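You operate a simulated robot arm through the tools that you are given. There is no shell and no other tool. Be economical: measure what you need, move in short steps, check, and stop when the job is done.

You are at the controls of a simulated two-armed robot. One attempt, no reset.

## Task
Open the cake tin's clasp, fit its base, clasp it shut and stand the tin on the baking sheet. Where these are worked on the way, their far stop is far enough and under half their travel is too little: clasp.

It is judged by the outcome, as a careful person would: the job done as asked, and still so three seconds after it is handed in. It fails if anything else is knocked over, pushed out of place, dropped, spilled or broken. Flat cloth is picked up by pressing the open fingertips on it (5 to 10 N) and closing them slowly along it; thin cloth reads only 2 to 8 mm in the jaws.

## Robot
Two 7-joint arms with fingered hands on one trunk that stands fixed in place. Base frame: the origin is at the foot of the trunk, x ahead of it, y to its left, z up. Readings come in m, rad, newtons and seconds.
The left shoulder is at [0.13, 0.173, 1.025], the right one opposite. With the tool pointing down near the work surface each hand reaches from about 0.1 to 0.86 m from the base axis, measured 20 degrees to its own side. Payload 3.5 kg a hand.
The TCP of each hand is the grasp point between the finger pads, 0.03 m short of the fingertips. In the tool frame z runs along the fingers and y along their closing line. The gripper opens to 0.104 m. The gripper's body begins 0.035 m behind the TCP. The gripper is a hand of 3 fingers: y runs from the thumb to the fingers, the wrist lies at [-0.015, -0.104, -0.178] in the tool frame, and closing takes about 1.5 s.
Orientation is told as [roll, pitch, yaw] about the base's x, y, z axes, in that order, counted from this pose: with the fingers straight down and the wrist toward the robot, the tool's x, y and z point along [0, 1, 0], [1, 0, 0] and [0, 0, -1] of the base frame.

## Interface
- The arms move only by the tool jog_arm. It takes "left_plan", "right_plan" or both (then of equal length, played together; a hand with none holds still); each is a list of rows, each a list of 6 numbers: the shift along the tool's x, y, z in units of 300 mm (1.0 is 300 mm), then the turn, a rotation vector about the tool's x, y, z in units of 180 degrees (1.0 is 180 degrees). In form: [[tx, ty, tz, wx, wy, wz], ...]. A call has 1 to 12 rows; each row is the pose to reach, as a shift and turn from the pose commanded when the call began, along the tool's axes at that moment. "left_claw" and "right_claw" are, for a hand that has rows, the gripper command, from -1 (shut) to 1 (fully open), values between in proportion, set as the call begins (left out, the last holds). A call with a number of a shift or a turn outside -1 to 1 is refused whole. A row lasts 0.2 s, in which the tool goes at most 0.05 m and 0.15 rad; a call with a longer step from one row to the next is refused whole, and so is a gripper value outside its range. Where a pose cannot be reached the arm comes as near as it can. A force on the tool above 40 N (or 10 N above the force at the start of the call, whichever is more), or a blocked arm, ends the call early, and 0.2 s more pass. The fingers move at their own pace (about 0.072 m/s each) and stop on an object; they squeeze with about 28 N. The grip force told is the motor's: it shows also when the fingers shut on nothing. Time passes only in rows, and 0.2 s behind the last, so rows that repeat a pose let the fingers close. It gives the time, the measured TCP pose, the force on the tool (base axes), the opening and the grip force at its end, in the units of the frame above (readings bear some noise), with the torque about the TCP (base axes, N m) and any sound that the robot's microphone picked up.
- Cameras (640 x 400 px; columns grow to the right, rows downward): "scene" is now at [0.2303, 0.0382, 1.1946]; the picture's right is [0.46, -0.89, 0.00], its down [-0.52, -0.27, -0.81] and it looks along [0.72, 0.37, -0.59] (base axes); focal length 251 px, centre (320, 200). "left" rides on the left gripper at [-0.064, -0.094, -0.117] in its tool frame; the picture's right is [-0.72, -0.33, 0.61], its down [0.64, -0.65, 0.40] and it looks along [0.27, 0.68, 0.68] (tool axes); focal length 238 px, centre (320, 200). "right" rides on the right gripper at [0.064, -0.094, -0.117] in its tool frame; the picture's right is [-0.72, 0.33, -0.61], its down [-0.64, -0.65, 0.40] and it looks along [-0.27, 0.68, 0.68] (tool axes); focal length 238 px, centre (320, 200). There is no depth. A picture from a camera that has moved, and an enlarged one, comes with that camera's place and axes in the base frame and with its lens.
- capture(camera): a new picture of that camera. No time passes.
- slide_trunk(by): slides the trunk up (or, below 0, down) by that many m; the arms and the scene camera ride with it, the base frame stays. It gives what a move gives, with no picture.
- finger_targets(index, middle, thumb_bend, thumb_turn, hand): sets how far each is bent, from 0 (flat) to 100 (curled in); at 30 the hand is open as for a grip, at 70 the pads meet at the TCP. One left out holds its place. A second passes; each finger stops where it meets its share of the squeeze, and holds until it gets a number again. A gripper value or a shape takes the hand back. It gives what a move gives, with no picture; readings hold the bend of each and the force on the fingers (four entries, about 0 where the hand has none), thumb and palm. thumb_turn goes from beside the hand (0) to across from the fingers (100), as for a grip.
- preshape(shape, hand): the hand has 3 fingers and takes this shape, open, in about a second: jaw (thumb against the fingers, like two jaws); tri (thumb and two fingers); tip (a fingertip pinch); poke (one finger out to press); point (the index stretched); flat (the hand flat); cup (the hand cupped); fist (a fist). The gripper value then closes the fingers along that shape, each until it touches; the sizes above hold for jaw. It gives what a move gives, with no picture.
- head_to(pan, tilt): turns the head with the scene camera to pan (to the left, within 1.501 rad either way) and tilt (down, from -0.506 to 1.204), counted from straight ahead of the robot. It gives what a move gives.
- enlarge(camera, box): a new picture of the part [left, top, right, bottom] of that camera's present view, enlarged. No time passes.
- hand_in(): hands the job in; it is judged then, once.

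Go step by step. Nothing tells you positions but the pictures and the camera data: compare them with the known pose of the tool, close in by small moves and look again before you grip or let go. The budget is 120 turns and 78 pictures, counting those below and the enlarged ones. Unless the task says otherwise, let go and move clear before handing in, and close with one line.

The tools are called after "Emit:" as a command line: name --argument value ..., lists and objects as JSON in quotes. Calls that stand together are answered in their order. jog_arm: Moves the arms, as the interface text tells. Its arguments: {"type":"object","properties":{"left_plan":{"type":"array"},"left_claw":{"type":"number"},"right_plan":{"type":"array"},"right_claw":{"type":"number"}},"required":[]} The other tools are called the same way: slide_trunk (by) slides the trunk up or down; preshape (shape, hand) gives the hand a shape; finger_targets (index, middle, thumb_bend, thumb_turn, hand) moves the fingers one by one; head_to (pan, tilt) turns the head that bears the scene camera; capture (camera) takes a picture; enlarge (camera, box) takes an enlarged picture of a part of a camera's view; hand_in () hands the job in.

At the start:

```text
t: 0.0
left_position: [0.4122, 0.4222, 1.0541]
left_ee_rot: [0.002, 0.0, 0.001]
left_force: [-0.1, -0.2, -0.2]
left_ft_torque: [-0.01, -0.02, 0.04]
left_width: 0.1037
left_gripper_force: 0.1
left_shape: jaw
left_bend: [30.0, 30.0, 30.0, 98.0]
left_finger forces: [0.1, 0.1, 0.0, 0.0, 0.1, 0.0]
right_position: [0.5367, 0.0051, 1.0457]
right_ee_rot: [0.0, 0.0, 0.001]
right_force: [-0.3, -0.1, -0.5]
right_ft_torque: [0.02, 0.02, -0.03]
right_width: 0.1034
right_gripper_force: 0.0
right_shape: jaw
right_bend: [30.0, 30.0, 30.0, 98.0]
right_finger forces: [0.0, 0.0, 0.0, 0.0, 0.0, 0.0]
trunk travel left (down, up): [-0.125, 0.629]
head pan, tilt: [0.475, 0.628]
```

scene: 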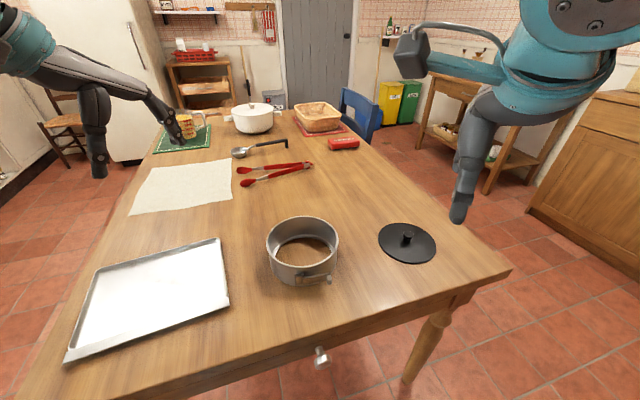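
right: 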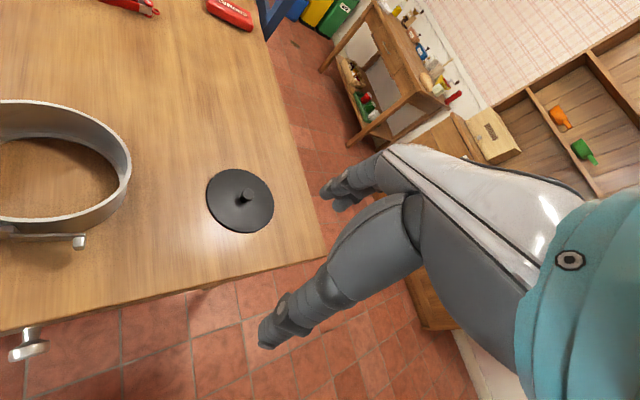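
left: 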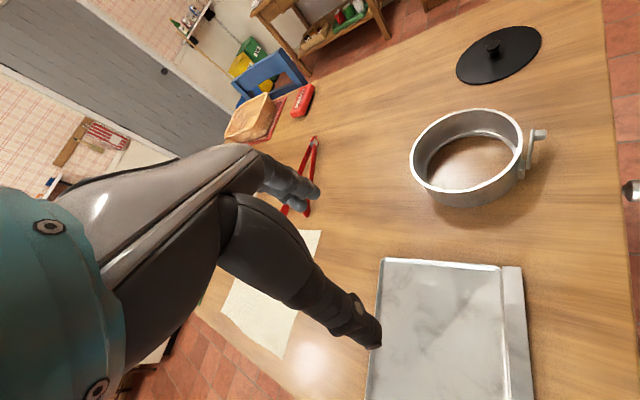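

I see the tin ring around (0.57, 0.26), the disc base with a knob around (0.72, 0.05), and the baking sheet around (0.34, 0.46). I'll look closer at the clasp and the base.

Emit:
enlarge --camera "scene" --box '[240, 195, 460, 333]'

Emit:
enlarge --camera "left" --box '[380, 0, 640, 163]'

Emit:
enlarge --camera "right" --box '[0, 80, 300, 268]'

```text
2.90 times, centred on (350, 264) of scene
camera zoom: at [0.2303, 0.0382, 1.1946], right [0.46, -0.89, 0.0], down [-0.52, -0.27, -0.81], along [0.72, 0.37, -0.59], focal length 728 px, centre (233, 14)
```

zoom: 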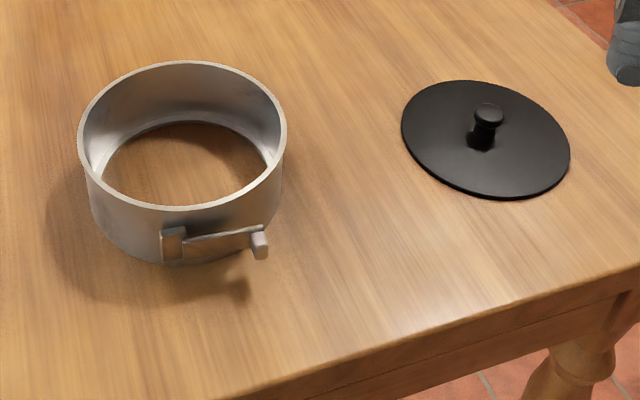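

```text
2.45 times, centred on (510, 82) of left
camera zoom: at [0.3187, 0.3591, 1.1692], right [-0.33, -0.72, -0.61], down [-0.65, 0.64, -0.4], along [0.68, 0.27, -0.68], focal length 585 px, centre (-146, 491)
```

zoom: 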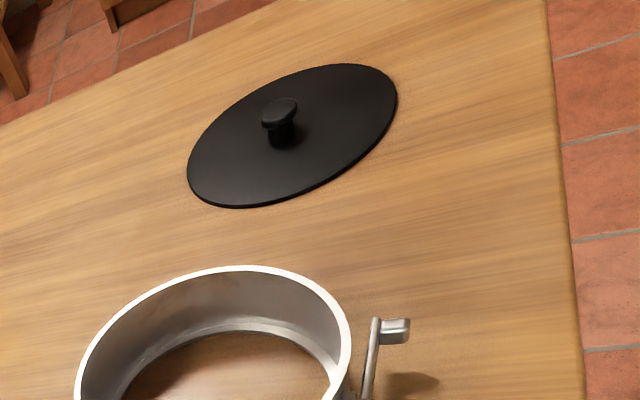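

```text
2.13 times, centred on (150, 174) of right
camera zoom: at [0.4449, 0.0685, 1.1641], right [0.33, -0.72, 0.61], down [-0.65, -0.64, -0.4], along [0.68, -0.27, -0.68], focal length 507 px, centre (682, 255)
```

zoom: 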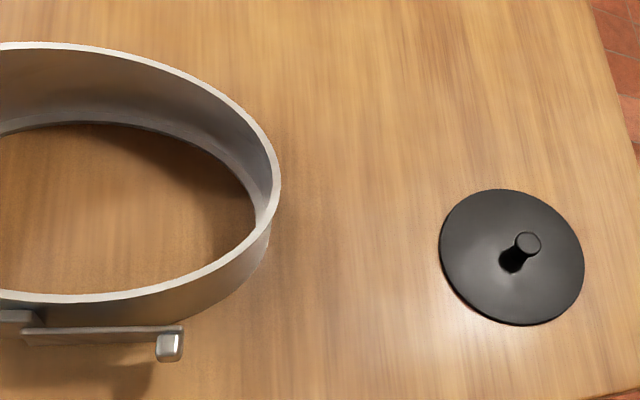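

The clasp looks like a lever hinged near (0.485, 0.214), running to a knob end near (0.512, 0.16), z ≈ 0.775. I'll bring the left hand's camera closer to see which way it swings, and look from above with the scene head.

Emit:
jog_arm --left_plan '[[-0.1, 0, 0.08, 0, 0, 0], [-0.2, 0, 0.16, 0, 0, 0], [-0.3, 0, 0.24, 0, 0, 0], [-0.4, 0, 0.32, 0, 0, 0], [-0.5, 0.0, 0.4, 0, 0, 0], [-0.6, 0.0, 0.48, 0, 0, 0], [-0.66, 0, 0.52, 0, 0, 0]]'

Emit:
capture --camera "left"

Emit:
capture --camera "scene"

```text
t: 1.6
left_position: [0.4601, 0.2203, 0.9123]
left_ee_rot: [0.0, 0.004, -0.002]
left_force: [-0.2, 0.3, 0.2]
left_ft_torque: [0.03, 0.01, -0.04]
left_width: 0.1036
left_gripper_force: 0.0
left_shape: jaw
left_bend: [30.0, 30.0, 30.0, 98.0]
left_finger forces: [0.1, 0.1, 0.0, 0.0, 0.0, 0.1]
left hand out of reach, approached as far as the arm can: row 4, 5, 6, 7
right_position: [0.5384, 0.0044, 1.0465]
right_ee_rot: [-0.001, 0.0, 0.0]
right_force: [-0.4, 0.3, -0.5]
right_ft_torque: [0.0, 0.0, 0.0]
right_width: 0.1039
right_gripper_force: 0.1
right_shape: jaw
right_bend: [30.0, 30.0, 30.0, 98.0]
right_finger forces: [0.1, 0.1, 0.1, 0.1, 0.0, 0.1]
trunk travel left (down, up): [-0.125, 0.629]
head pan, tilt: [0.475, 0.628]
```

```text
71 pictures are left
camera left: at [0.3678, 0.1583, 1.0284], right [-0.33, -0.72, -0.61], down [-0.65, 0.64, -0.4], along [0.68, 0.27, -0.68], focal length 238 px, centre (320, 200)
```

left: 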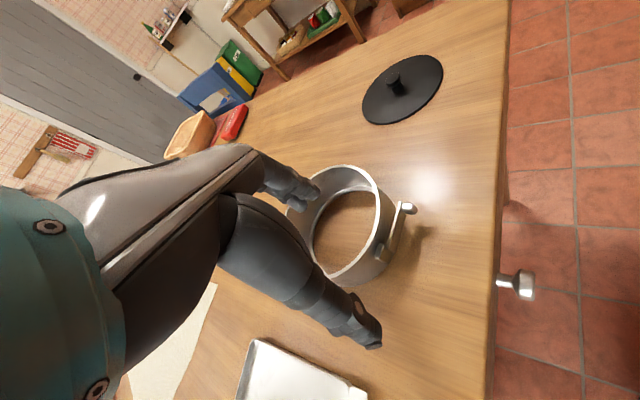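

```text
70 pictures are left
camera scene: at [0.2306, 0.0378, 1.1945], right [0.46, -0.89, 0.0], down [-0.52, -0.27, -0.81], along [0.72, 0.37, -0.59], focal length 251 px, centre (320, 200)
```

scene: 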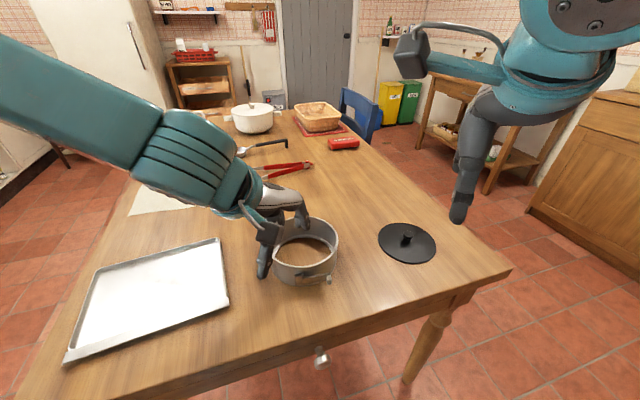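

The left hand's view shows the lever lying along the ring's robot-facing side. I'll enlarge it.

Emit:
enlarge --camera "left" --box '[330, 160, 450, 290]'

Emit:
enlarge --camera "scene" --box '[260, 210, 350, 290]'

```text
3.08 times, centred on (390, 225) of left
camera zoom: at [0.3678, 0.1583, 1.0284], right [-0.33, -0.72, -0.61], down [-0.65, 0.64, -0.4], along [0.68, 0.27, -0.68], focal length 733 px, centre (105, 123)
```

zoom: 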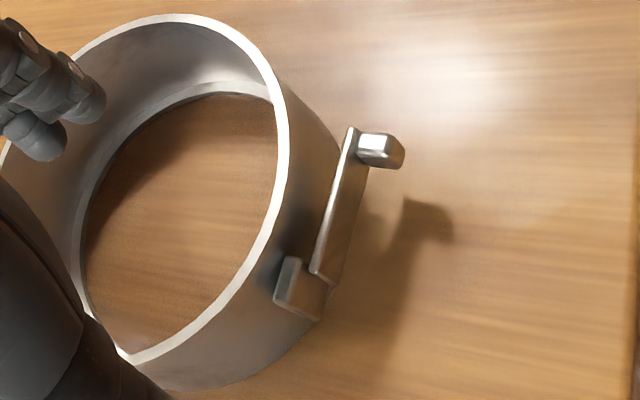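

```text
5.00 times, centred on (305, 250) of scene
camera zoom: at [0.2306, 0.0378, 1.1945], right [0.46, -0.89, 0.0], down [-0.52, -0.27, -0.81], along [0.72, 0.37, -0.59], focal length 1256 px, centre (395, -50)
```

zoom: 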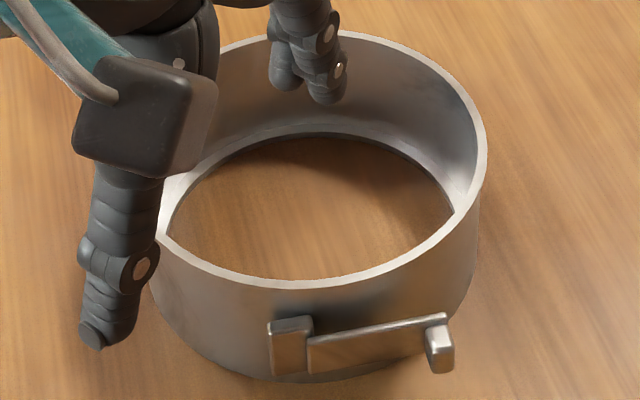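

The clasp lever is a thin upright plate, hinged at the block on a vertical axis. It lies tangent to the ring with a gap behind its free end, and the knob points outward. I'll hold the ring wall on its left side with the left hand (yaw about −60°) and pull the lever out with one right finger. First I'll position the left hand above the wall.

Emit:
jog_arm --left_plan '[[0.04, 0.02, 0, 0, 0, 0.042], [0.08, 0.05, 0, 0, 0, 0.084], [0.12, 0.07, 0, 0, 0, 0.126], [0.16, 0.1, 0, 0, 0, 0.168], [0.2, 0.12, 0, 0, 0, 0.21], [0.24, 0.14, 0, 0, 0, 0.252], [0.28, 0.16, 0, 0, 0, 0.294], [0.313, 0.188, 0, 0, 0, 0.333]]' --left_claw 0.2

Emit:
preshape --hand "right" --shape "poke"

Emit:
capture --camera "left"

Emit:
capture --camera "scene"

Emit:
capture --camera "right"

```text
t: 3.4
left_position: [0.5163, 0.3166, 0.9113]
left_ee_rot: [-0.003, 0.001, -1.047]
left_force: [0.7, -0.2, -0.1]
left_ft_torque: [0.0, 0.02, 0.02]
left_width: 0.0628
left_gripper_force: 0.1
left_shape: jaw
left_bend: [29.0, 40.0, 64.0, 100.0]
left_finger forces: [0.0, 0.0, 0.0, 0.0, 0.0, 0.0]
right_position: [0.5379, 0.0044, 1.0451]
right_ee_rot: [-0.001, 0.0, -0.001]
right_force: [0.2, 0.2, -1.2]
right_ft_torque: [0.01, 0.0, 0.01]
right_width: 0.1036
right_gripper_force: 0.0
right_shape: jaw
right_bend: [30.0, 30.0, 30.0, 98.0]
right_finger forces: [0.0, 0.1, 0.0, 0.1, 0.0, 0.0]
trunk travel left (down, up): [-0.125, 0.629]
head pan, tilt: [0.475, 0.628]
```

```text
t: 4.3
left_position: [0.5171, 0.3175, 0.9128]
left_ee_rot: [0.0, -0.001, -1.044]
left_force: [-1.0, 0.1, 0.0]
left_ft_torque: [0.01, -0.03, -0.03]
left_width: 0.0629
left_gripper_force: 0.0
left_shape: jaw
left_bend: [29.0, 40.0, 64.0, 100.0]
left_finger forces: [0.0, 0.0, 0.0, 0.1, 0.0, 0.0]
right_position: [0.5382, 0.0041, 1.0469]
right_ee_rot: [0.002, 0.0, 0.0]
right_force: [0.4, 0.4, -0.2]
right_ft_torque: [0.0, -0.03, 0.0]
right_width: 0.0002
right_gripper_force: 0.1
right_shape: poke
right_bend: [70.0, 70.0, 100.0, 100.0]
right_finger forces: [0.1, 0.1, 0.0, 0.0, 0.0, 0.0]
trunk travel left (down, up): [-0.125, 0.629]
head pan, tilt: [0.475, 0.628]
```

```text
67 pictures are left
camera left: at [0.4155, 0.3678, 1.0278], right [-0.79, -0.08, -0.61], down [0.23, 0.89, -0.4], along [0.58, -0.46, -0.68], focal length 238 px, centre (320, 200)
```

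left: 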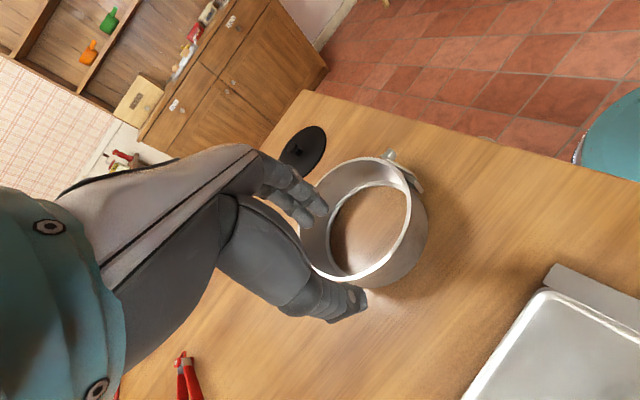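

```text
66 pictures are left
camera scene: at [0.2302, 0.0382, 1.1946], right [0.46, -0.89, 0.0], down [-0.52, -0.27, -0.81], along [0.72, 0.37, -0.59], focal length 251 px, centre (320, 200)
```

scene: 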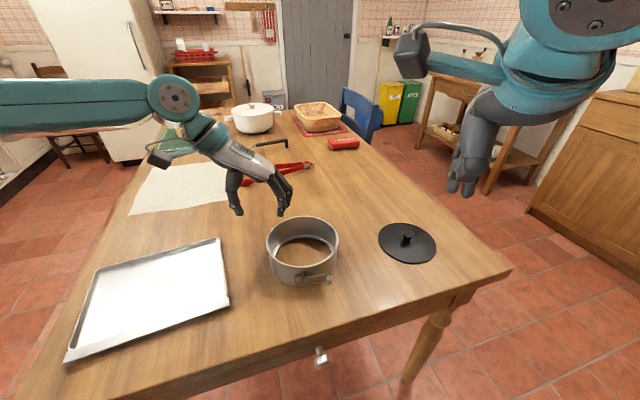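

```text
65 pictures are left
camera right: at [0.4449, 0.0685, 1.1641], right [0.33, -0.72, 0.61], down [-0.65, -0.64, -0.4], along [0.68, -0.27, -0.68], focal length 238 px, centre (320, 200)
```

right: 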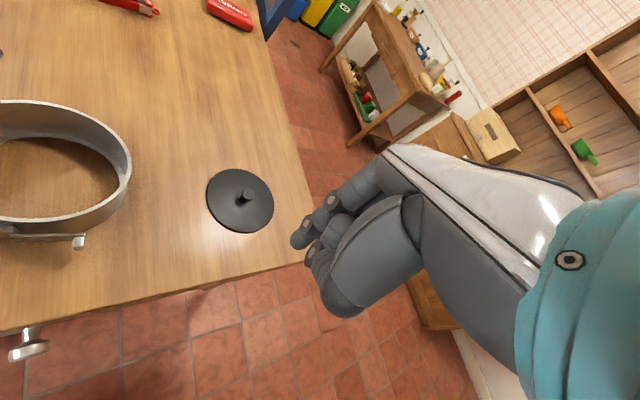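

In "poke" both fingers still lie together. I'll try a single index finger out and the rest curled, then look.

Emit:
finger_targets --hand "right" --index 55 --middle 100 --thumb_bend 100 --thumb_turn 100

Emit:
enlarge --camera "right" --box '[220, 130, 440, 330]'

Emit:
enlarge --camera "scene" --box '[400, 70, 560, 220]'

Emit:
enlarge --camera "left" --box '[240, 120, 450, 340]'

```text
t: 5.3
left_position: [0.5168, 0.3178, 0.9119]
left_ee_rot: [0.002, 0.001, -1.047]
left_force: [-1.0, -0.4, 0.2]
left_ft_torque: [-0.01, 0.0, 0.02]
left_width: 0.0628
left_gripper_force: 0.0
left_shape: jaw
left_bend: [29.0, 40.0, 64.0, 100.0]
left_finger forces: [0.1, 0.0, 0.0, 0.0, 0.0, 0.0]
right_position: [0.5371, 0.0051, 1.0453]
right_ee_rot: [0.0, -0.002, 0.0]
right_force: [0.1, 0.6, -0.5]
right_ft_torque: [0.01, -0.02, 0.0]
right_width: 0.023
right_gripper_force: 0.0
right_shape: fingers
right_bend: [39.0, 100.0, 100.0, 100.0]
right_finger forces: [0.0, 0.0, 0.0, 0.0, 0.0, 0.0]
trunk travel left (down, up): [-0.125, 0.629]
head pan, tilt: [0.475, 0.628]
```

```text
2.00 times, centred on (330, 230) of right
camera zoom: at [0.4449, 0.0685, 1.1641], right [0.33, -0.72, 0.61], down [-0.65, -0.64, -0.4], along [0.68, -0.27, -0.68], focal length 477 px, centre (300, 140)
```

zoom: 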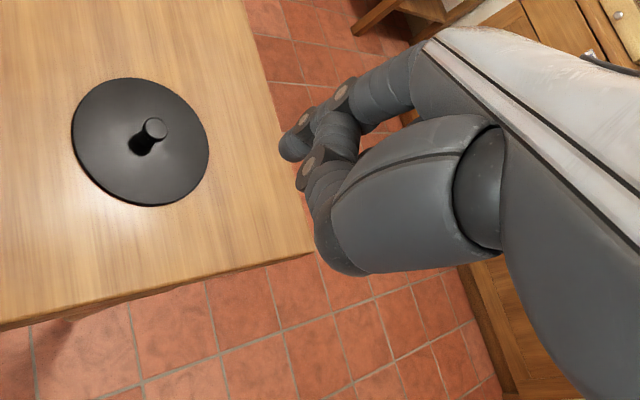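

```text
2.67 times, centred on (480, 145) of scene
camera zoom: at [0.2303, 0.0382, 1.1946], right [0.46, -0.89, 0.0], down [-0.52, -0.27, -0.81], along [0.72, 0.37, -0.59], focal length 670 px, centre (-107, 347)
```

zoom: 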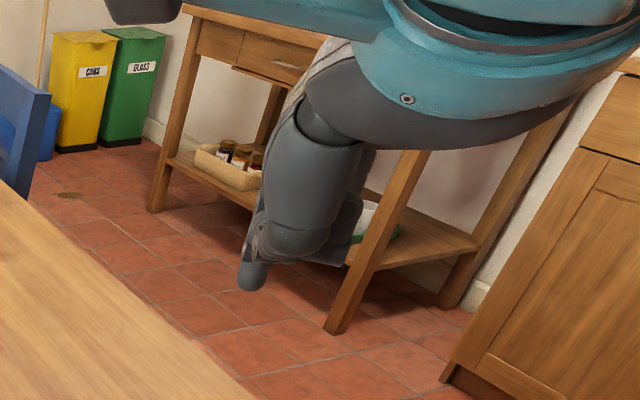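

```text
1.82 times, centred on (345, 230) of left
camera zoom: at [0.4157, 0.3679, 1.0277], right [-0.79, -0.08, -0.61], down [0.23, 0.89, -0.4], along [0.57, -0.46, -0.68], focal length 433 px, centre (274, 146)
```

zoom: 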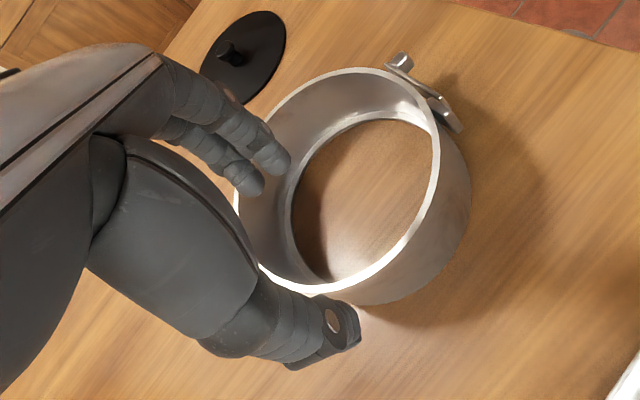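

The index tip sits about 55 mm ahead of and 38 mm below the TCP. I'll lower the left hand to just above the rim, and bring the right hand (yaw 27°) over the clasp area, then check both.

Emit:
jog_arm --left_plan '[[0, 0, 0.08, 0, 0, 0], [0, 0, 0.14, 0, 0, 0], [0, 0, 0.19, 0, 0, 0], [0, 0, 0.24, 0, 0, 0], [0, 0, 0.24, 0, 0, 0]]'

Emit:
jog_arm --right_plan '[[0.09, -0.04, 0.06, 0, 0, -0.03], [0.18, -0.08, 0.12, 0, 0, -0.06], [0.27, -0.12, 0.18, 0, 0, -0.09], [0.36, -0.16, 0.24, 0, 0, -0.12], [0.447, -0.213, 0.3, 0, 0, -0.15], [0.447, -0.213, 0.36, 0, 0, -0.15], [0.447, -0.213, 0.42, 0, 0, -0.15]]'

Emit:
enlarge --camera "left" --box '[240, 120, 450, 340]'

Emit:
enlarge --camera "scene" --box '[200, 150, 400, 300]'

Emit:
capture --camera "right"

```text
t: 6.5
left_position: [0.5175, 0.3162, 0.8407]
left_ee_rot: [0.0, -0.001, -1.049]
left_force: [1.2, 0.2, -0.2]
left_ft_torque: [-0.01, 0.04, 0.0]
left_width: 0.063
left_gripper_force: 0.2
left_shape: jaw
left_bend: [29.0, 40.0, 64.0, 100.0]
left_finger forces: [0.2, 0.0, 0.1, 0.1, 0.0, 0.1]
right_position: [0.538, 0.004, 1.0456]
right_ee_rot: [0.0, 0.001, 0.0]
right_force: [0.0, -0.8, 0.5]
right_ft_torque: [-0.02, -0.01, 0.01]
right_width: 0.023
right_gripper_force: 0.0
right_shape: fingers
right_bend: [39.0, 100.0, 100.0, 100.0]
right_finger forces: [0.1, 0.0, 0.0, 0.0, 0.0, 0.0]
trunk travel left (down, up): [-0.125, 0.629]
head pan, tilt: [0.475, 0.628]
```

```text
t: 8.1
left_position: [0.5169, 0.3156, 0.8408]
left_ee_rot: [0.002, 0.001, -1.045]
left_force: [0.1, 0.5, 0.0]
left_ft_torque: [0.0, 0.01, 0.01]
left_width: 0.0626
left_gripper_force: 0.1
left_shape: jaw
left_bend: [29.0, 40.0, 64.0, 100.0]
left_finger forces: [0.0, 0.0, 0.0, 0.0, 0.0, 0.1]
right_position: [0.4741, 0.1387, 0.9185]
right_ee_rot: [0.0, 0.001, 0.472]
right_force: [-0.3, -0.3, 0.8]
right_ft_torque: [-0.01, -0.01, 0.01]
right_width: 0.023
right_gripper_force: 0.0
right_shape: fingers
right_bend: [39.0, 100.0, 100.0, 100.0]
right_finger forces: [0.1, 0.0, 0.1, 0.0, 0.0, 0.0]
trunk travel left (down, up): [-0.125, 0.629]
head pan, tilt: [0.475, 0.628]
```

```text
1.82 times, centred on (345, 230) of left
camera zoom: at [0.4156, 0.367, 0.9566], right [-0.79, -0.08, -0.61], down [0.23, 0.89, -0.4], along [0.57, -0.46, -0.68], focal length 433 px, centre (274, 146)
```

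zoom: 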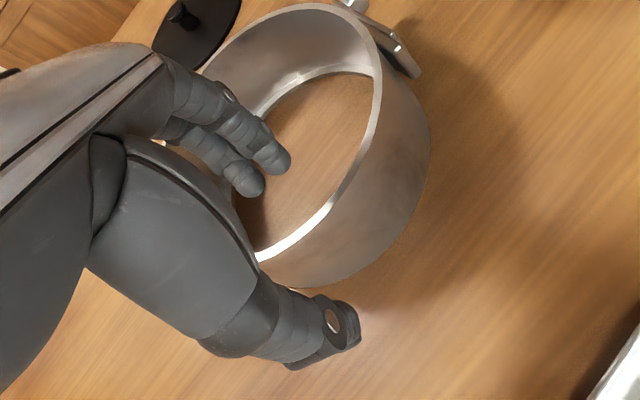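

```text
2.67 times, centred on (300, 225) of scene
camera zoom: at [0.2304, 0.0381, 1.1946], right [0.46, -0.89, 0.0], down [-0.52, -0.27, -0.81], along [0.72, 0.37, -0.59], focal length 670 px, centre (373, 133)
```

zoom: 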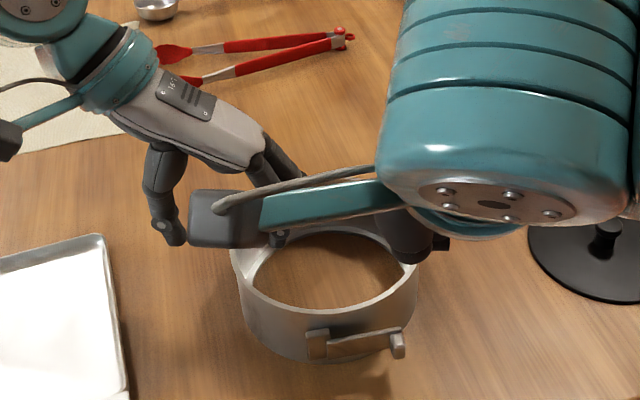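

```text
59 pictures are left
camera right: at [0.3621, 0.1533, 1.0377], right [0.62, -0.49, 0.61], down [-0.29, -0.87, -0.4], along [0.73, 0.07, -0.68], focal length 238 px, centre (320, 200)
```

right: 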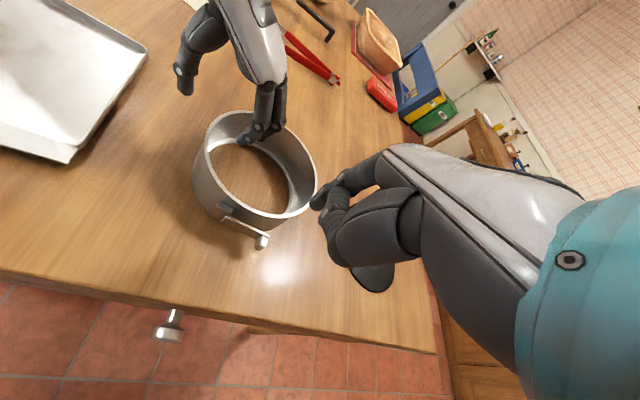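

The left fingers straddle the wall (pair inside, thumb outside). I'll lower the left hand and close on the wall.

Emit:
jog_arm --left_plan '[[0, 0, 0.05, 0, 0, 0], [0, 0, 0.09, 0, 0, 0], [0, 0, 0.123, 0, 0, 0], [0, 0, 0.123, 0, 0, 0]]'

Emit:
capture --camera "left"

```text
t: 9.1
left_position: [0.5166, 0.3154, 0.8029]
left_ee_rot: [0.002, 0.0, -1.047]
left_force: [0.1, 0.0, -0.1]
left_ft_torque: [0.0, 0.0, 0.0]
left_width: 0.0629
left_gripper_force: 0.1
left_shape: jaw
left_bend: [29.0, 40.0, 64.0, 100.0]
left_finger forces: [0.0, 0.1, 0.1, 0.0, 0.1, 0.0]
right_position: [0.473, 0.1387, 0.9193]
right_ee_rot: [0.001, 0.001, 0.471]
right_force: [0.3, 0.1, -0.1]
right_ft_torque: [-0.04, -0.01, 0.05]
right_width: 0.0228
right_gripper_force: 0.2
right_shape: fingers
right_bend: [39.0, 100.0, 100.0, 100.0]
right_finger forces: [0.0, 0.1, 0.0, 0.1, 0.0, 0.0]
trunk travel left (down, up): [-0.125, 0.629]
head pan, tilt: [0.475, 0.628]
```

```text
58 pictures are left
camera left: at [0.4155, 0.367, 0.919], right [-0.79, -0.08, -0.61], down [0.23, 0.89, -0.4], along [0.58, -0.46, -0.68], focal length 238 px, centre (320, 200)
```

left: 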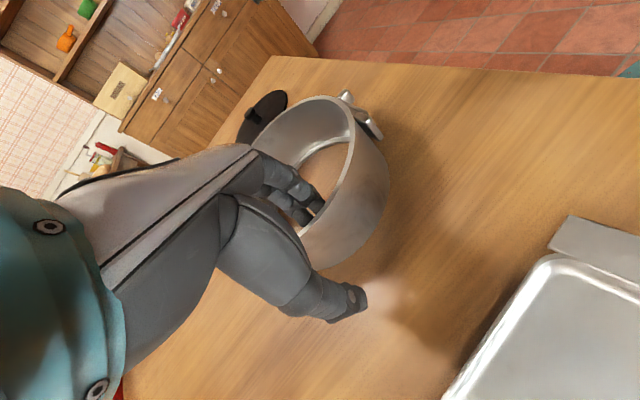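

The wall is between the fingers, so I'll close the left hand.

Emit:
jog_arm --left_plan '[[0, 0, 0, 0, 0, 0], [0, 0, 0, 0, 0, 0], [0, 0, 0, 0, 0, 0], [0, 0, 0, 0, 0, 0], [0, 0, 0, 0, 0, 0], [0, 0, 0, 0, 0, 0], [0, 0, 0, 0, 0, 0], [0, 0, 0, 0, 0, 0]]' --left_claw -1

Emit:
enlarge --camera "left" --box '[220, 70, 420, 270]'

Emit:
capture --camera "right"

```text
t: 10.9
left_position: [0.5163, 0.3166, 0.8036]
left_ee_rot: [-0.002, 0.001, -1.048]
left_force: [-1.0, 0.1, 0.7]
left_ft_torque: [-0.02, -0.04, 0.04]
left_width: 0.0008
left_gripper_force: 27.5
left_shape: jaw
left_bend: [72.0, 67.0, 66.0, 100.0]
left_finger forces: [15.7, 8.6, 0.0, 0.0, 24.2, 0.1]
right_position: [0.474, 0.1395, 0.9196]
right_ee_rot: [0.0, 0.0, 0.469]
right_force: [-0.6, -0.6, 0.2]
right_ft_torque: [-0.01, -0.02, 0.02]
right_width: 0.0229
right_gripper_force: 0.1
right_shape: fingers
right_bend: [39.0, 100.0, 100.0, 100.0]
right_finger forces: [0.0, 0.0, 0.0, 0.1, 0.0, 0.1]
trunk travel left (down, up): [-0.125, 0.629]
head pan, tilt: [0.475, 0.628]
```

```text
2.00 times, centred on (320, 170) of left
camera zoom: at [0.4155, 0.3671, 0.919], right [-0.79, -0.08, -0.61], down [0.23, 0.89, -0.4], along [0.57, -0.46, -0.68], focal length 477 px, centre (320, 260)
```

zoom: 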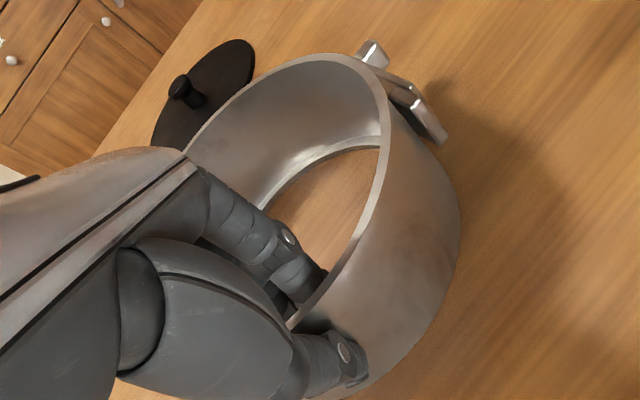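

```text
56 pictures are left
camera right: at [0.3621, 0.1533, 1.038], right [0.62, -0.49, 0.61], down [-0.29, -0.87, -0.4], along [0.73, 0.07, -0.68], focal length 238 px, centre (320, 200)
```

right: 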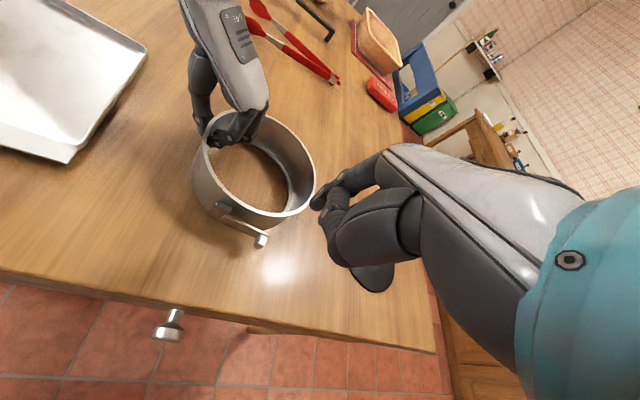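

The left hand holds the wall. I'll lower the right index tip just beyond the lever's free end, then look at how it lies.

Emit:
jog_arm --right_plan '[[-0.05, 0.02, 0.0, 0, 0, 0], [-0.09, 0.022, 0.08, 0, 0, 0], [-0.09, 0.022, 0.16, 0, 0, 0], [-0.09, 0.022, 0.23, 0, 0, 0], [-0.09, 0.022, 0.28, 0, 0, 0], [-0.09, 0.022, 0.28, 0, 0, 0]]'

Emit:
enlarge --camera "right" --box '[160, 80, 400, 320]'

Emit:
enlarge --camera "scene" --box '[240, 190, 380, 310]'

Emit:
enlarge --camera "left" --box '[270, 30, 430, 180]'

```text
t: 12.3
left_position: [0.5159, 0.3158, 0.8032]
left_ee_rot: [0.002, 0.0, -1.046]
left_force: [0.4, 0.0, -0.2]
left_ft_torque: [-0.01, -0.01, 0.01]
left_width: 0.0006
left_gripper_force: 28.0
left_shape: jaw
left_bend: [72.0, 67.0, 66.0, 100.0]
left_finger forces: [15.8, 8.9, 0.0, 0.0, 24.3, 0.0]
right_position: [0.4913, 0.117, 0.8349]
right_ee_rot: [0.0, 0.0, 0.47]
right_force: [0.1, 0.3, 0.1]
right_ft_torque: [-0.03, -0.01, -0.03]
right_width: 0.0226
right_gripper_force: 0.2
right_shape: fingers
right_bend: [39.0, 100.0, 100.0, 100.0]
right_finger forces: [0.0, 0.1, 0.0, 0.0, 0.0, 0.0]
trunk travel left (down, up): [-0.125, 0.629]
head pan, tilt: [0.475, 0.628]
```

```text
1.67 times, centred on (280, 200) of right
camera zoom: at [0.3799, 0.1314, 0.9537], right [0.62, -0.49, 0.61], down [-0.29, -0.87, -0.4], along [0.73, 0.07, -0.68], focal length 397 px, centre (387, 200)
```

zoom: 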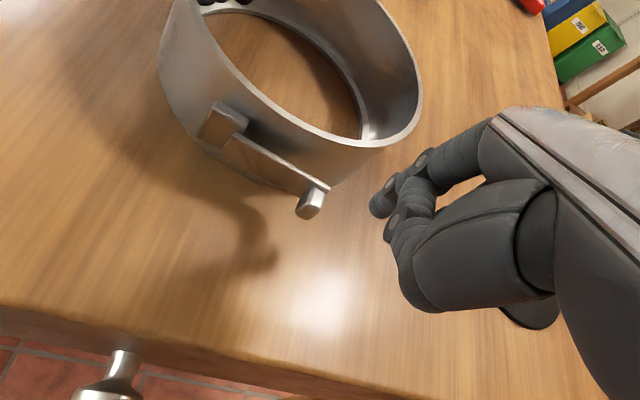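

```text
3.33 times, centred on (310, 250) of scene
camera zoom: at [0.2303, 0.0382, 1.1946], right [0.46, -0.89, 0.0], down [-0.52, -0.27, -0.81], along [0.72, 0.37, -0.59], focal length 837 px, centre (353, 33)
```

zoom: 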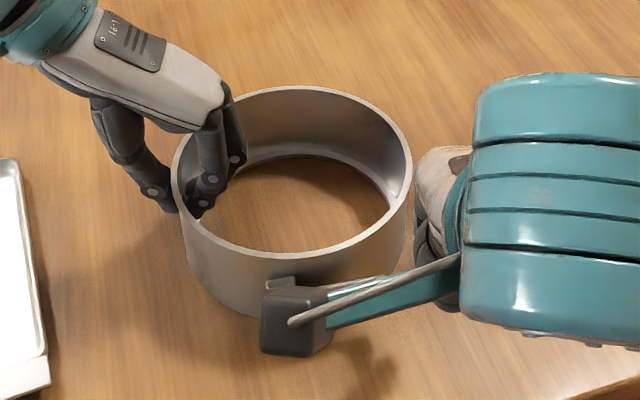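

```text
2.67 times, centred on (350, 105) of left
camera zoom: at [0.4155, 0.367, 0.919], right [-0.79, -0.08, -0.61], down [0.23, 0.89, -0.4], along [0.57, -0.46, -0.68], focal length 636 px, centre (240, 453)
```

zoom: 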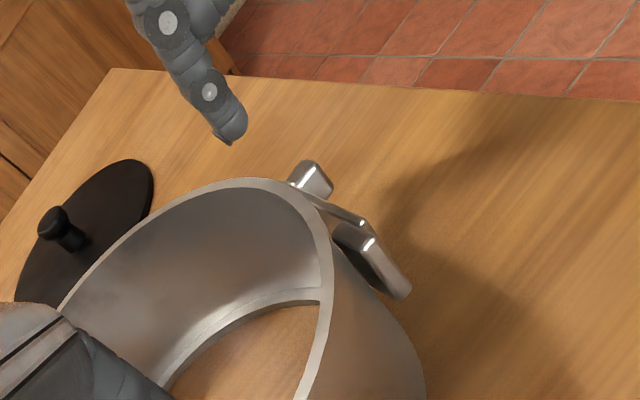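

Triangulated: index tip (0.531, 0.146, 0.80), lever end (0.516, 0.166, 0.788), knob (0.507, 0.164, 0.784), hinge block (0.484, 0.217). I'll lower the tip beside the lever end, then slide it into the gap behind the end.

Emit:
jog_arm --right_plan '[[0, 0, 0.04, 0, 0, 0], [0, 0, 0.08, 0, 0, 0], [0.02, 0.006, 0.08, 0, 0, 0], [0.04, 0.012, 0.08, 0, 0, 0], [0.065, 0.017, 0.08, 0, 0, 0], [0.065, 0.017, 0.08, 0, 0, 0]]'

Emit:
enlarge --camera "right" --box '[220, 120, 380, 260]'

Emit:
enlarge --camera "left" --box '[290, 40, 410, 150]'

```text
t: 13.7
left_position: [0.5153, 0.3166, 0.8039]
left_ee_rot: [-0.001, 0.0, -1.048]
left_force: [-0.6, 1.4, -0.2]
left_ft_torque: [0.03, 0.01, -0.02]
left_width: 0.0007
left_gripper_force: 28.0
left_shape: jaw
left_bend: [72.0, 67.0, 66.0, 100.0]
left_finger forces: [15.3, 8.7, 0.1, 0.0, 25.1, 0.0]
right_position: [0.4879, 0.1368, 0.8109]
right_ee_rot: [0.001, 0.001, 0.468]
right_force: [0.6, -1.9, -0.5]
right_ft_torque: [-0.05, 0.01, -0.05]
right_width: 0.0228
right_gripper_force: 0.6
right_shape: fingers
right_bend: [39.0, 100.0, 100.0, 100.0]
right_finger forces: [1.1, 0.0, 0.0, 0.1, 0.0, 0.0]
trunk travel left (down, up): [-0.125, 0.629]
head pan, tilt: [0.475, 0.628]
```

```text
2.86 times, centred on (300, 190) of right
camera zoom: at [0.3765, 0.1519, 0.9299], right [0.62, -0.49, 0.61], down [-0.29, -0.87, -0.4], along [0.73, 0.07, -0.68], focal length 681 px, centre (377, 229)
```

zoom: 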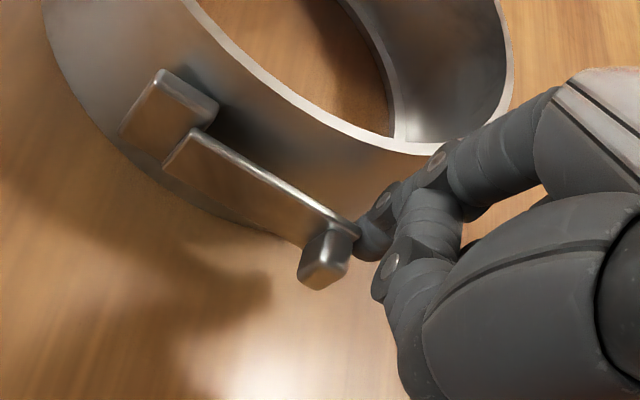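

```text
3.64 times, centred on (350, 95) of left
camera zoom: at [0.4155, 0.3672, 0.919], right [-0.79, -0.08, -0.61], down [0.23, 0.89, -0.4], along [0.57, -0.46, -0.68], focal length 867 px, centre (211, 582)
```

zoom: 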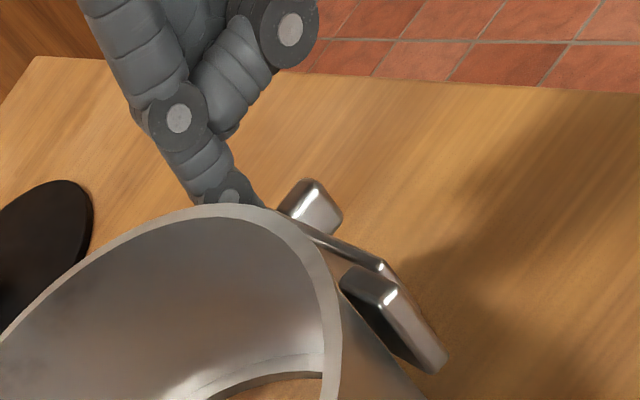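

The fingertip is behind the lever end with light contact. I'll pull it outward along the arc about the hinge, slowly.

Emit:
jog_arm --right_plan '[[0.0, -0.02, 0, 0, 0, 0], [0.002, -0.045, 0, 0, 0, 0], [0.005, -0.071, 0, 0, 0, 0], [0.018, -0.1, 0, 0, 0, 0], [0.034, -0.132, 0, 0, 0, 0], [0.034, -0.132, 0, 0, 0, 0]]'

Emit:
enlarge --camera "right" --box '[220, 120, 380, 260]'

Emit:
enlarge --camera "left" --box '[290, 40, 430, 160]'

```text
t: 15.1
left_position: [0.5167, 0.3163, 0.8041]
left_ee_rot: [-0.001, 0.001, -1.047]
left_force: [0.4, 0.4, 0.6]
left_ft_torque: [-0.01, 0.0, -0.07]
left_width: 0.0006
left_gripper_force: 27.8
left_shape: jaw
left_bend: [72.0, 66.0, 66.0, 100.0]
left_finger forces: [15.0, 11.2, 0.0, 0.0, 26.2, 0.0]
right_position: [0.4481, 0.128, 0.8109]
right_ee_rot: [0.0, 0.001, 0.471]
right_force: [-0.9, 0.0, -0.3]
right_ft_torque: [0.0, -0.02, -0.03]
right_width: 0.0226
right_gripper_force: 0.1
right_shape: fingers
right_bend: [39.0, 100.0, 100.0, 100.0]
right_finger forces: [0.2, 0.0, 0.0, 0.0, 0.0, 0.0]
trunk travel left (down, up): [-0.125, 0.629]
head pan, tilt: [0.475, 0.628]
```

```text
2.86 times, centred on (300, 190) of right
camera zoom: at [0.3359, 0.1425, 0.9299], right [0.62, -0.49, 0.61], down [-0.29, -0.87, -0.4], along [0.73, 0.07, -0.68], focal length 681 px, centre (377, 229)
```

zoom: 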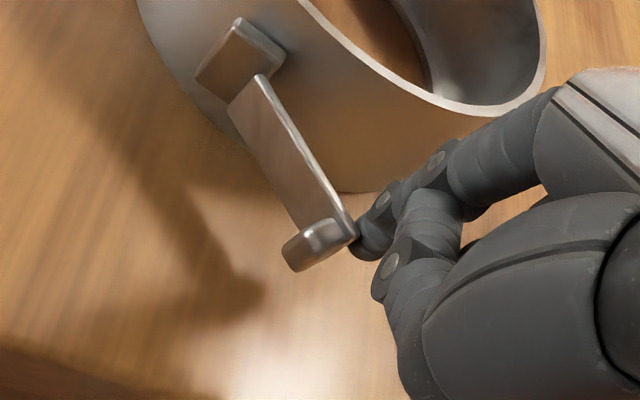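

```text
3.33 times, centred on (360, 100) of left
camera zoom: at [0.4154, 0.367, 0.919], right [-0.79, -0.08, -0.61], down [0.23, 0.89, -0.4], along [0.57, -0.46, -0.68], focal length 794 px, centre (187, 533)
```

zoom: 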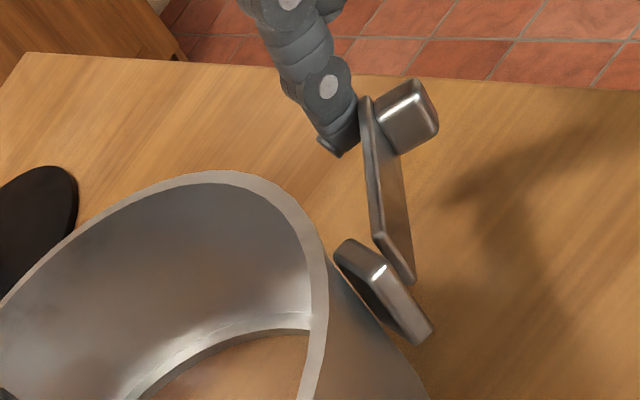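

The lever is following easily, about 35–40° open. I'll keep going along the arc.

Emit:
jog_arm --right_plan '[[0.022, -0.026, 0, 0, 0, 0], [0.044, -0.048, 0, 0, 0, 0], [0.072, -0.063, 0, 0, 0, 0], [0.1, -0.076, 0, 0, 0, 0], [0.1, -0.076, 0, 0, 0, 0]]'

Emit:
enlarge --camera "left" --box '[290, 40, 470, 200]'

```text
t: 16.3
left_position: [0.5168, 0.3164, 0.8033]
left_ee_rot: [0.002, 0.001, -1.047]
left_force: [0.2, -0.6, 0.3]
left_ft_torque: [-0.02, -0.01, -0.06]
left_width: 0.0007
left_gripper_force: 28.2
left_shape: jaw
left_bend: [72.0, 66.0, 66.0, 100.0]
left_finger forces: [15.1, 11.1, 0.0, 0.0, 26.1, 0.1]
right_position: [0.4139, 0.1461, 0.8124]
right_ee_rot: [0.001, 0.0, 0.471]
right_force: [0.2, 0.1, 0.0]
right_ft_torque: [0.03, -0.02, 0.01]
right_width: 0.0226
right_gripper_force: 0.0
right_shape: fingers
right_bend: [39.0, 100.0, 99.0, 100.0]
right_finger forces: [0.2, 0.0, 0.0, 0.1, 0.0, 0.0]
trunk travel left (down, up): [-0.125, 0.629]
head pan, tilt: [0.475, 0.628]
```

```text
2.50 times, centred on (380, 120) of left
camera zoom: at [0.4154, 0.3671, 0.919], right [-0.79, -0.08, -0.61], down [0.23, 0.89, -0.4], along [0.57, -0.46, -0.68], focal length 596 px, centre (170, 400)
```

zoom: 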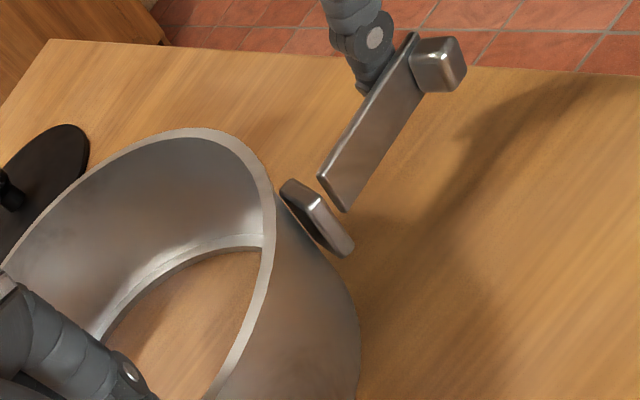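

Roughly 80° open with no resistance. I'll continue toward the far stop.

Emit:
jog_arm --right_plan '[[0.02, -0.006, 0, 0, 0, 0], [0.04, -0.011, 0, 0, 0, 0], [0.06, -0.014, 0, 0, 0, 0], [0.076, -0.012, 0, 0, 0, 0], [0.09, -0.01, 0, 0, 0, 0], [0.09, -0.01, 0, 0, 0, 0]]'

Emit:
enlarge --camera "left" --box '[290, 40, 470, 200]'

```text
t: 17.7
left_position: [0.5169, 0.3171, 0.804]
left_ee_rot: [0.0, 0.002, -1.046]
left_force: [0.4, 0.2, 0.3]
left_ft_torque: [0.01, 0.03, -0.04]
left_width: 0.0009
left_gripper_force: 27.7
left_shape: jaw
left_bend: [72.0, 66.0, 66.0, 100.0]
left_finger forces: [15.0, 11.0, 0.0, 0.1, 26.1, 0.0]
right_position: [0.3996, 0.1682, 0.8121]
right_ee_rot: [0.0, 0.002, 0.473]
right_force: [0.9, 0.8, -0.6]
right_ft_torque: [-0.01, 0.02, -0.05]
right_width: 0.0228
right_gripper_force: 0.2
right_shape: fingers
right_bend: [39.0, 100.0, 99.0, 100.0]
right_finger forces: [0.2, 0.0, 0.1, 0.0, 0.0, 0.1]
trunk travel left (down, up): [-0.125, 0.629]
head pan, tilt: [0.475, 0.628]
```

```text
2.50 times, centred on (380, 120) of left
camera zoom: at [0.4155, 0.3671, 0.919], right [-0.79, -0.08, -0.61], down [0.23, 0.89, -0.4], along [0.57, -0.46, -0.68], focal length 596 px, centre (170, 400)
```

zoom: 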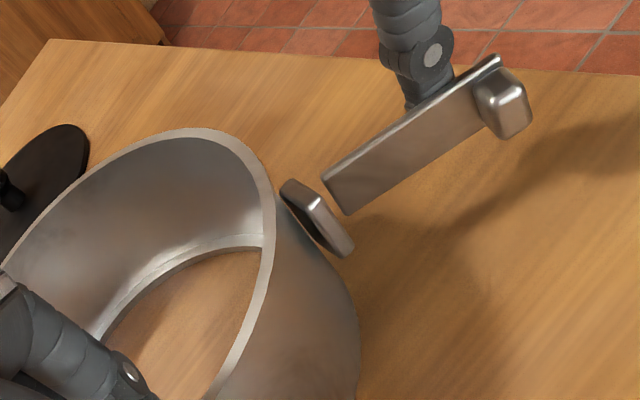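

Past 100° and still free; I'll continue a bit, watching the force.

Emit:
jog_arm --right_plan '[[0.015, 0.002, 0, 0, 0, 0], [0.03, 0.006, 0, 0, 0, 0], [0.045, 0.012, 0, 0, 0, 0], [0.058, 0.018, 0, 0, 0, 0], [0.058, 0.018, 0, 0, 0, 0]]'

Emit:
enlarge --camera "left" --box '[290, 40, 470, 200]'

```text
t: 18.9
left_position: [0.517, 0.3168, 0.8037]
left_ee_rot: [-0.002, 0.001, -1.048]
left_force: [1.5, 3.4, 0.0]
left_ft_torque: [0.06, -0.12, -0.12]
left_width: 0.0007
left_gripper_force: 27.8
left_shape: jaw
left_bend: [72.0, 65.0, 66.0, 100.0]
left_finger forces: [13.0, 12.7, 0.0, 0.0, 28.6, 0.1]
right_position: [0.3963, 0.1855, 0.8122]
right_ee_rot: [0.0, 0.001, 0.471]
right_force: [0.1, -4.0, 1.0]
right_ft_torque: [-0.06, 0.0, -0.06]
right_width: 0.0224
right_gripper_force: 1.4
right_shape: fingers
right_bend: [39.0, 100.0, 99.0, 100.0]
right_finger forces: [2.8, 0.0, 0.0, 0.1, 0.0, 0.0]
trunk travel left (down, up): [-0.125, 0.629]
head pan, tilt: [0.475, 0.628]
```

```text
2.50 times, centred on (380, 120) of left
camera zoom: at [0.4155, 0.3672, 0.919], right [-0.79, -0.08, -0.61], down [0.23, 0.89, -0.4], along [0.57, -0.46, -0.68], focal length 596 px, centre (170, 400)
```

zoom: 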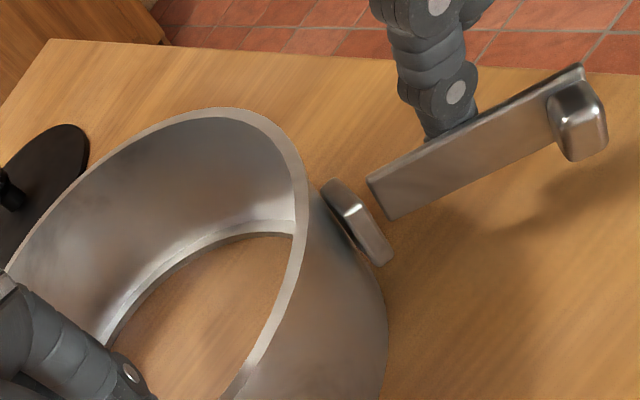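

The ring itself began to turn slightly, so the lever is at its far stop (open). I'll back the finger off and raise it, release and lift the left hand, and prepare the right hand to take the base.

Emit:
jog_arm --right_plan '[[-0.04, -0.01, 0, 0, 0, 0], [-0.08, -0.02, -0.02, 0, 0, 0], [-0.08, -0.02, -0.14, 0, 0, 0], [-0.08, -0.02, -0.26, 0, 0, 0], [-0.08, -0.02, -0.38, 0, 0, 0]]'

Emit:
jog_arm --left_plan '[[0, 0, 0, 0, 0, 0], [0, 0, 0, 0, 0, 0], [0, 0, 0, 0, 0, 0], [0, 0, 0, 0, 0, 0], [0, 0, -0.05, 0, 0, 0], [0, 0, -0.12, 0, 0, 0], [0, -0.06, -0.24, 0, 0, 0], [0, -0.16, -0.36, 0, 0, 0], [0, -0.26, -0.42, 0, 0, 0]]' --left_claw 0.2

Emit:
preshape --hand "right" --shape "jaw"

Emit:
capture --camera "scene"

```text
t: 20.1
left_position: [0.5161, 0.3165, 0.8038]
left_ee_rot: [0.001, -0.001, -1.048]
left_force: [-0.1, 0.0, -1.0]
left_ft_torque: [-0.02, -0.03, -0.05]
left_width: 0.0008
left_gripper_force: 28.5
left_shape: jaw
left_bend: [72.0, 65.0, 66.0, 100.0]
left_finger forces: [15.7, 11.2, 0.0, 0.0, 27.1, 0.0]
right_position: [0.4019, 0.1628, 0.9258]
right_ee_rot: [0.0, -0.001, 0.471]
right_force: [-0.3, -0.7, 0.2]
right_ft_torque: [-0.02, 0.01, 0.0]
right_width: 0.0221
right_gripper_force: 0.1
right_shape: fingers
right_bend: [39.0, 100.0, 99.0, 100.0]
right_finger forces: [0.0, 0.0, 0.0, 0.1, 0.1, 0.1]
trunk travel left (down, up): [-0.125, 0.629]
head pan, tilt: [0.475, 0.628]
```

```text
t: 22.1
left_position: [0.4772, 0.3843, 0.931]
left_ee_rot: [-0.001, 0.004, -1.046]
left_force: [-0.3, 0.6, -0.5]
left_ft_torque: [0.03, 0.02, 0.01]
left_width: 0.062
left_gripper_force: 0.2
left_shape: jaw
left_bend: [29.0, 41.0, 65.0, 100.0]
left_finger forces: [0.0, 0.1, 0.0, 0.0, 0.1, 0.0]
right_position: [0.4029, 0.161, 0.9273]
right_ee_rot: [0.001, 0.001, 0.471]
right_force: [0.3, 0.5, 0.4]
right_ft_torque: [-0.01, 0.02, 0.0]
right_width: 0.0222
right_gripper_force: 0.0
right_shape: fingers
right_bend: [39.0, 100.0, 99.0, 100.0]
right_finger forces: [0.0, 0.1, 0.0, 0.0, 0.0, 0.0]
trunk travel left (down, up): [-0.125, 0.629]
head pan, tilt: [0.475, 0.628]
```

```text
t: 23.0
left_position: [0.4779, 0.3835, 0.9303]
left_ee_rot: [0.002, 0.0, -1.047]
left_force: [0.2, -0.7, 0.3]
left_ft_torque: [0.02, 0.02, -0.01]
left_width: 0.0619
left_gripper_force: 0.0
left_shape: jaw
left_bend: [29.0, 41.0, 65.0, 100.0]
left_finger forces: [0.1, 0.0, 0.1, 0.0, 0.1, 0.0]
right_position: [0.4031, 0.1626, 0.9259]
right_ee_rot: [0.001, -0.001, 0.471]
right_force: [-0.5, -0.2, 0.0]
right_ft_torque: [0.03, -0.02, 0.0]
right_width: 0.1035
right_gripper_force: 0.1
right_shape: jaw
right_bend: [30.0, 30.0, 30.0, 98.0]
right_finger forces: [0.1, 0.0, 0.1, 0.1, 0.1, 0.1]
trunk travel left (down, up): [-0.125, 0.629]
head pan, tilt: [0.475, 0.628]
```

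```text
45 pictures are left
camera scene: at [0.2303, 0.0382, 1.1946], right [0.46, -0.89, 0.0], down [-0.52, -0.27, -0.81], along [0.72, 0.37, -0.59], focal length 251 px, centre (320, 200)
```

scene: 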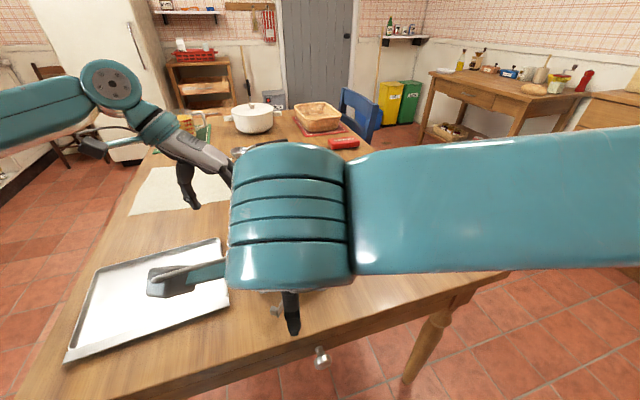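

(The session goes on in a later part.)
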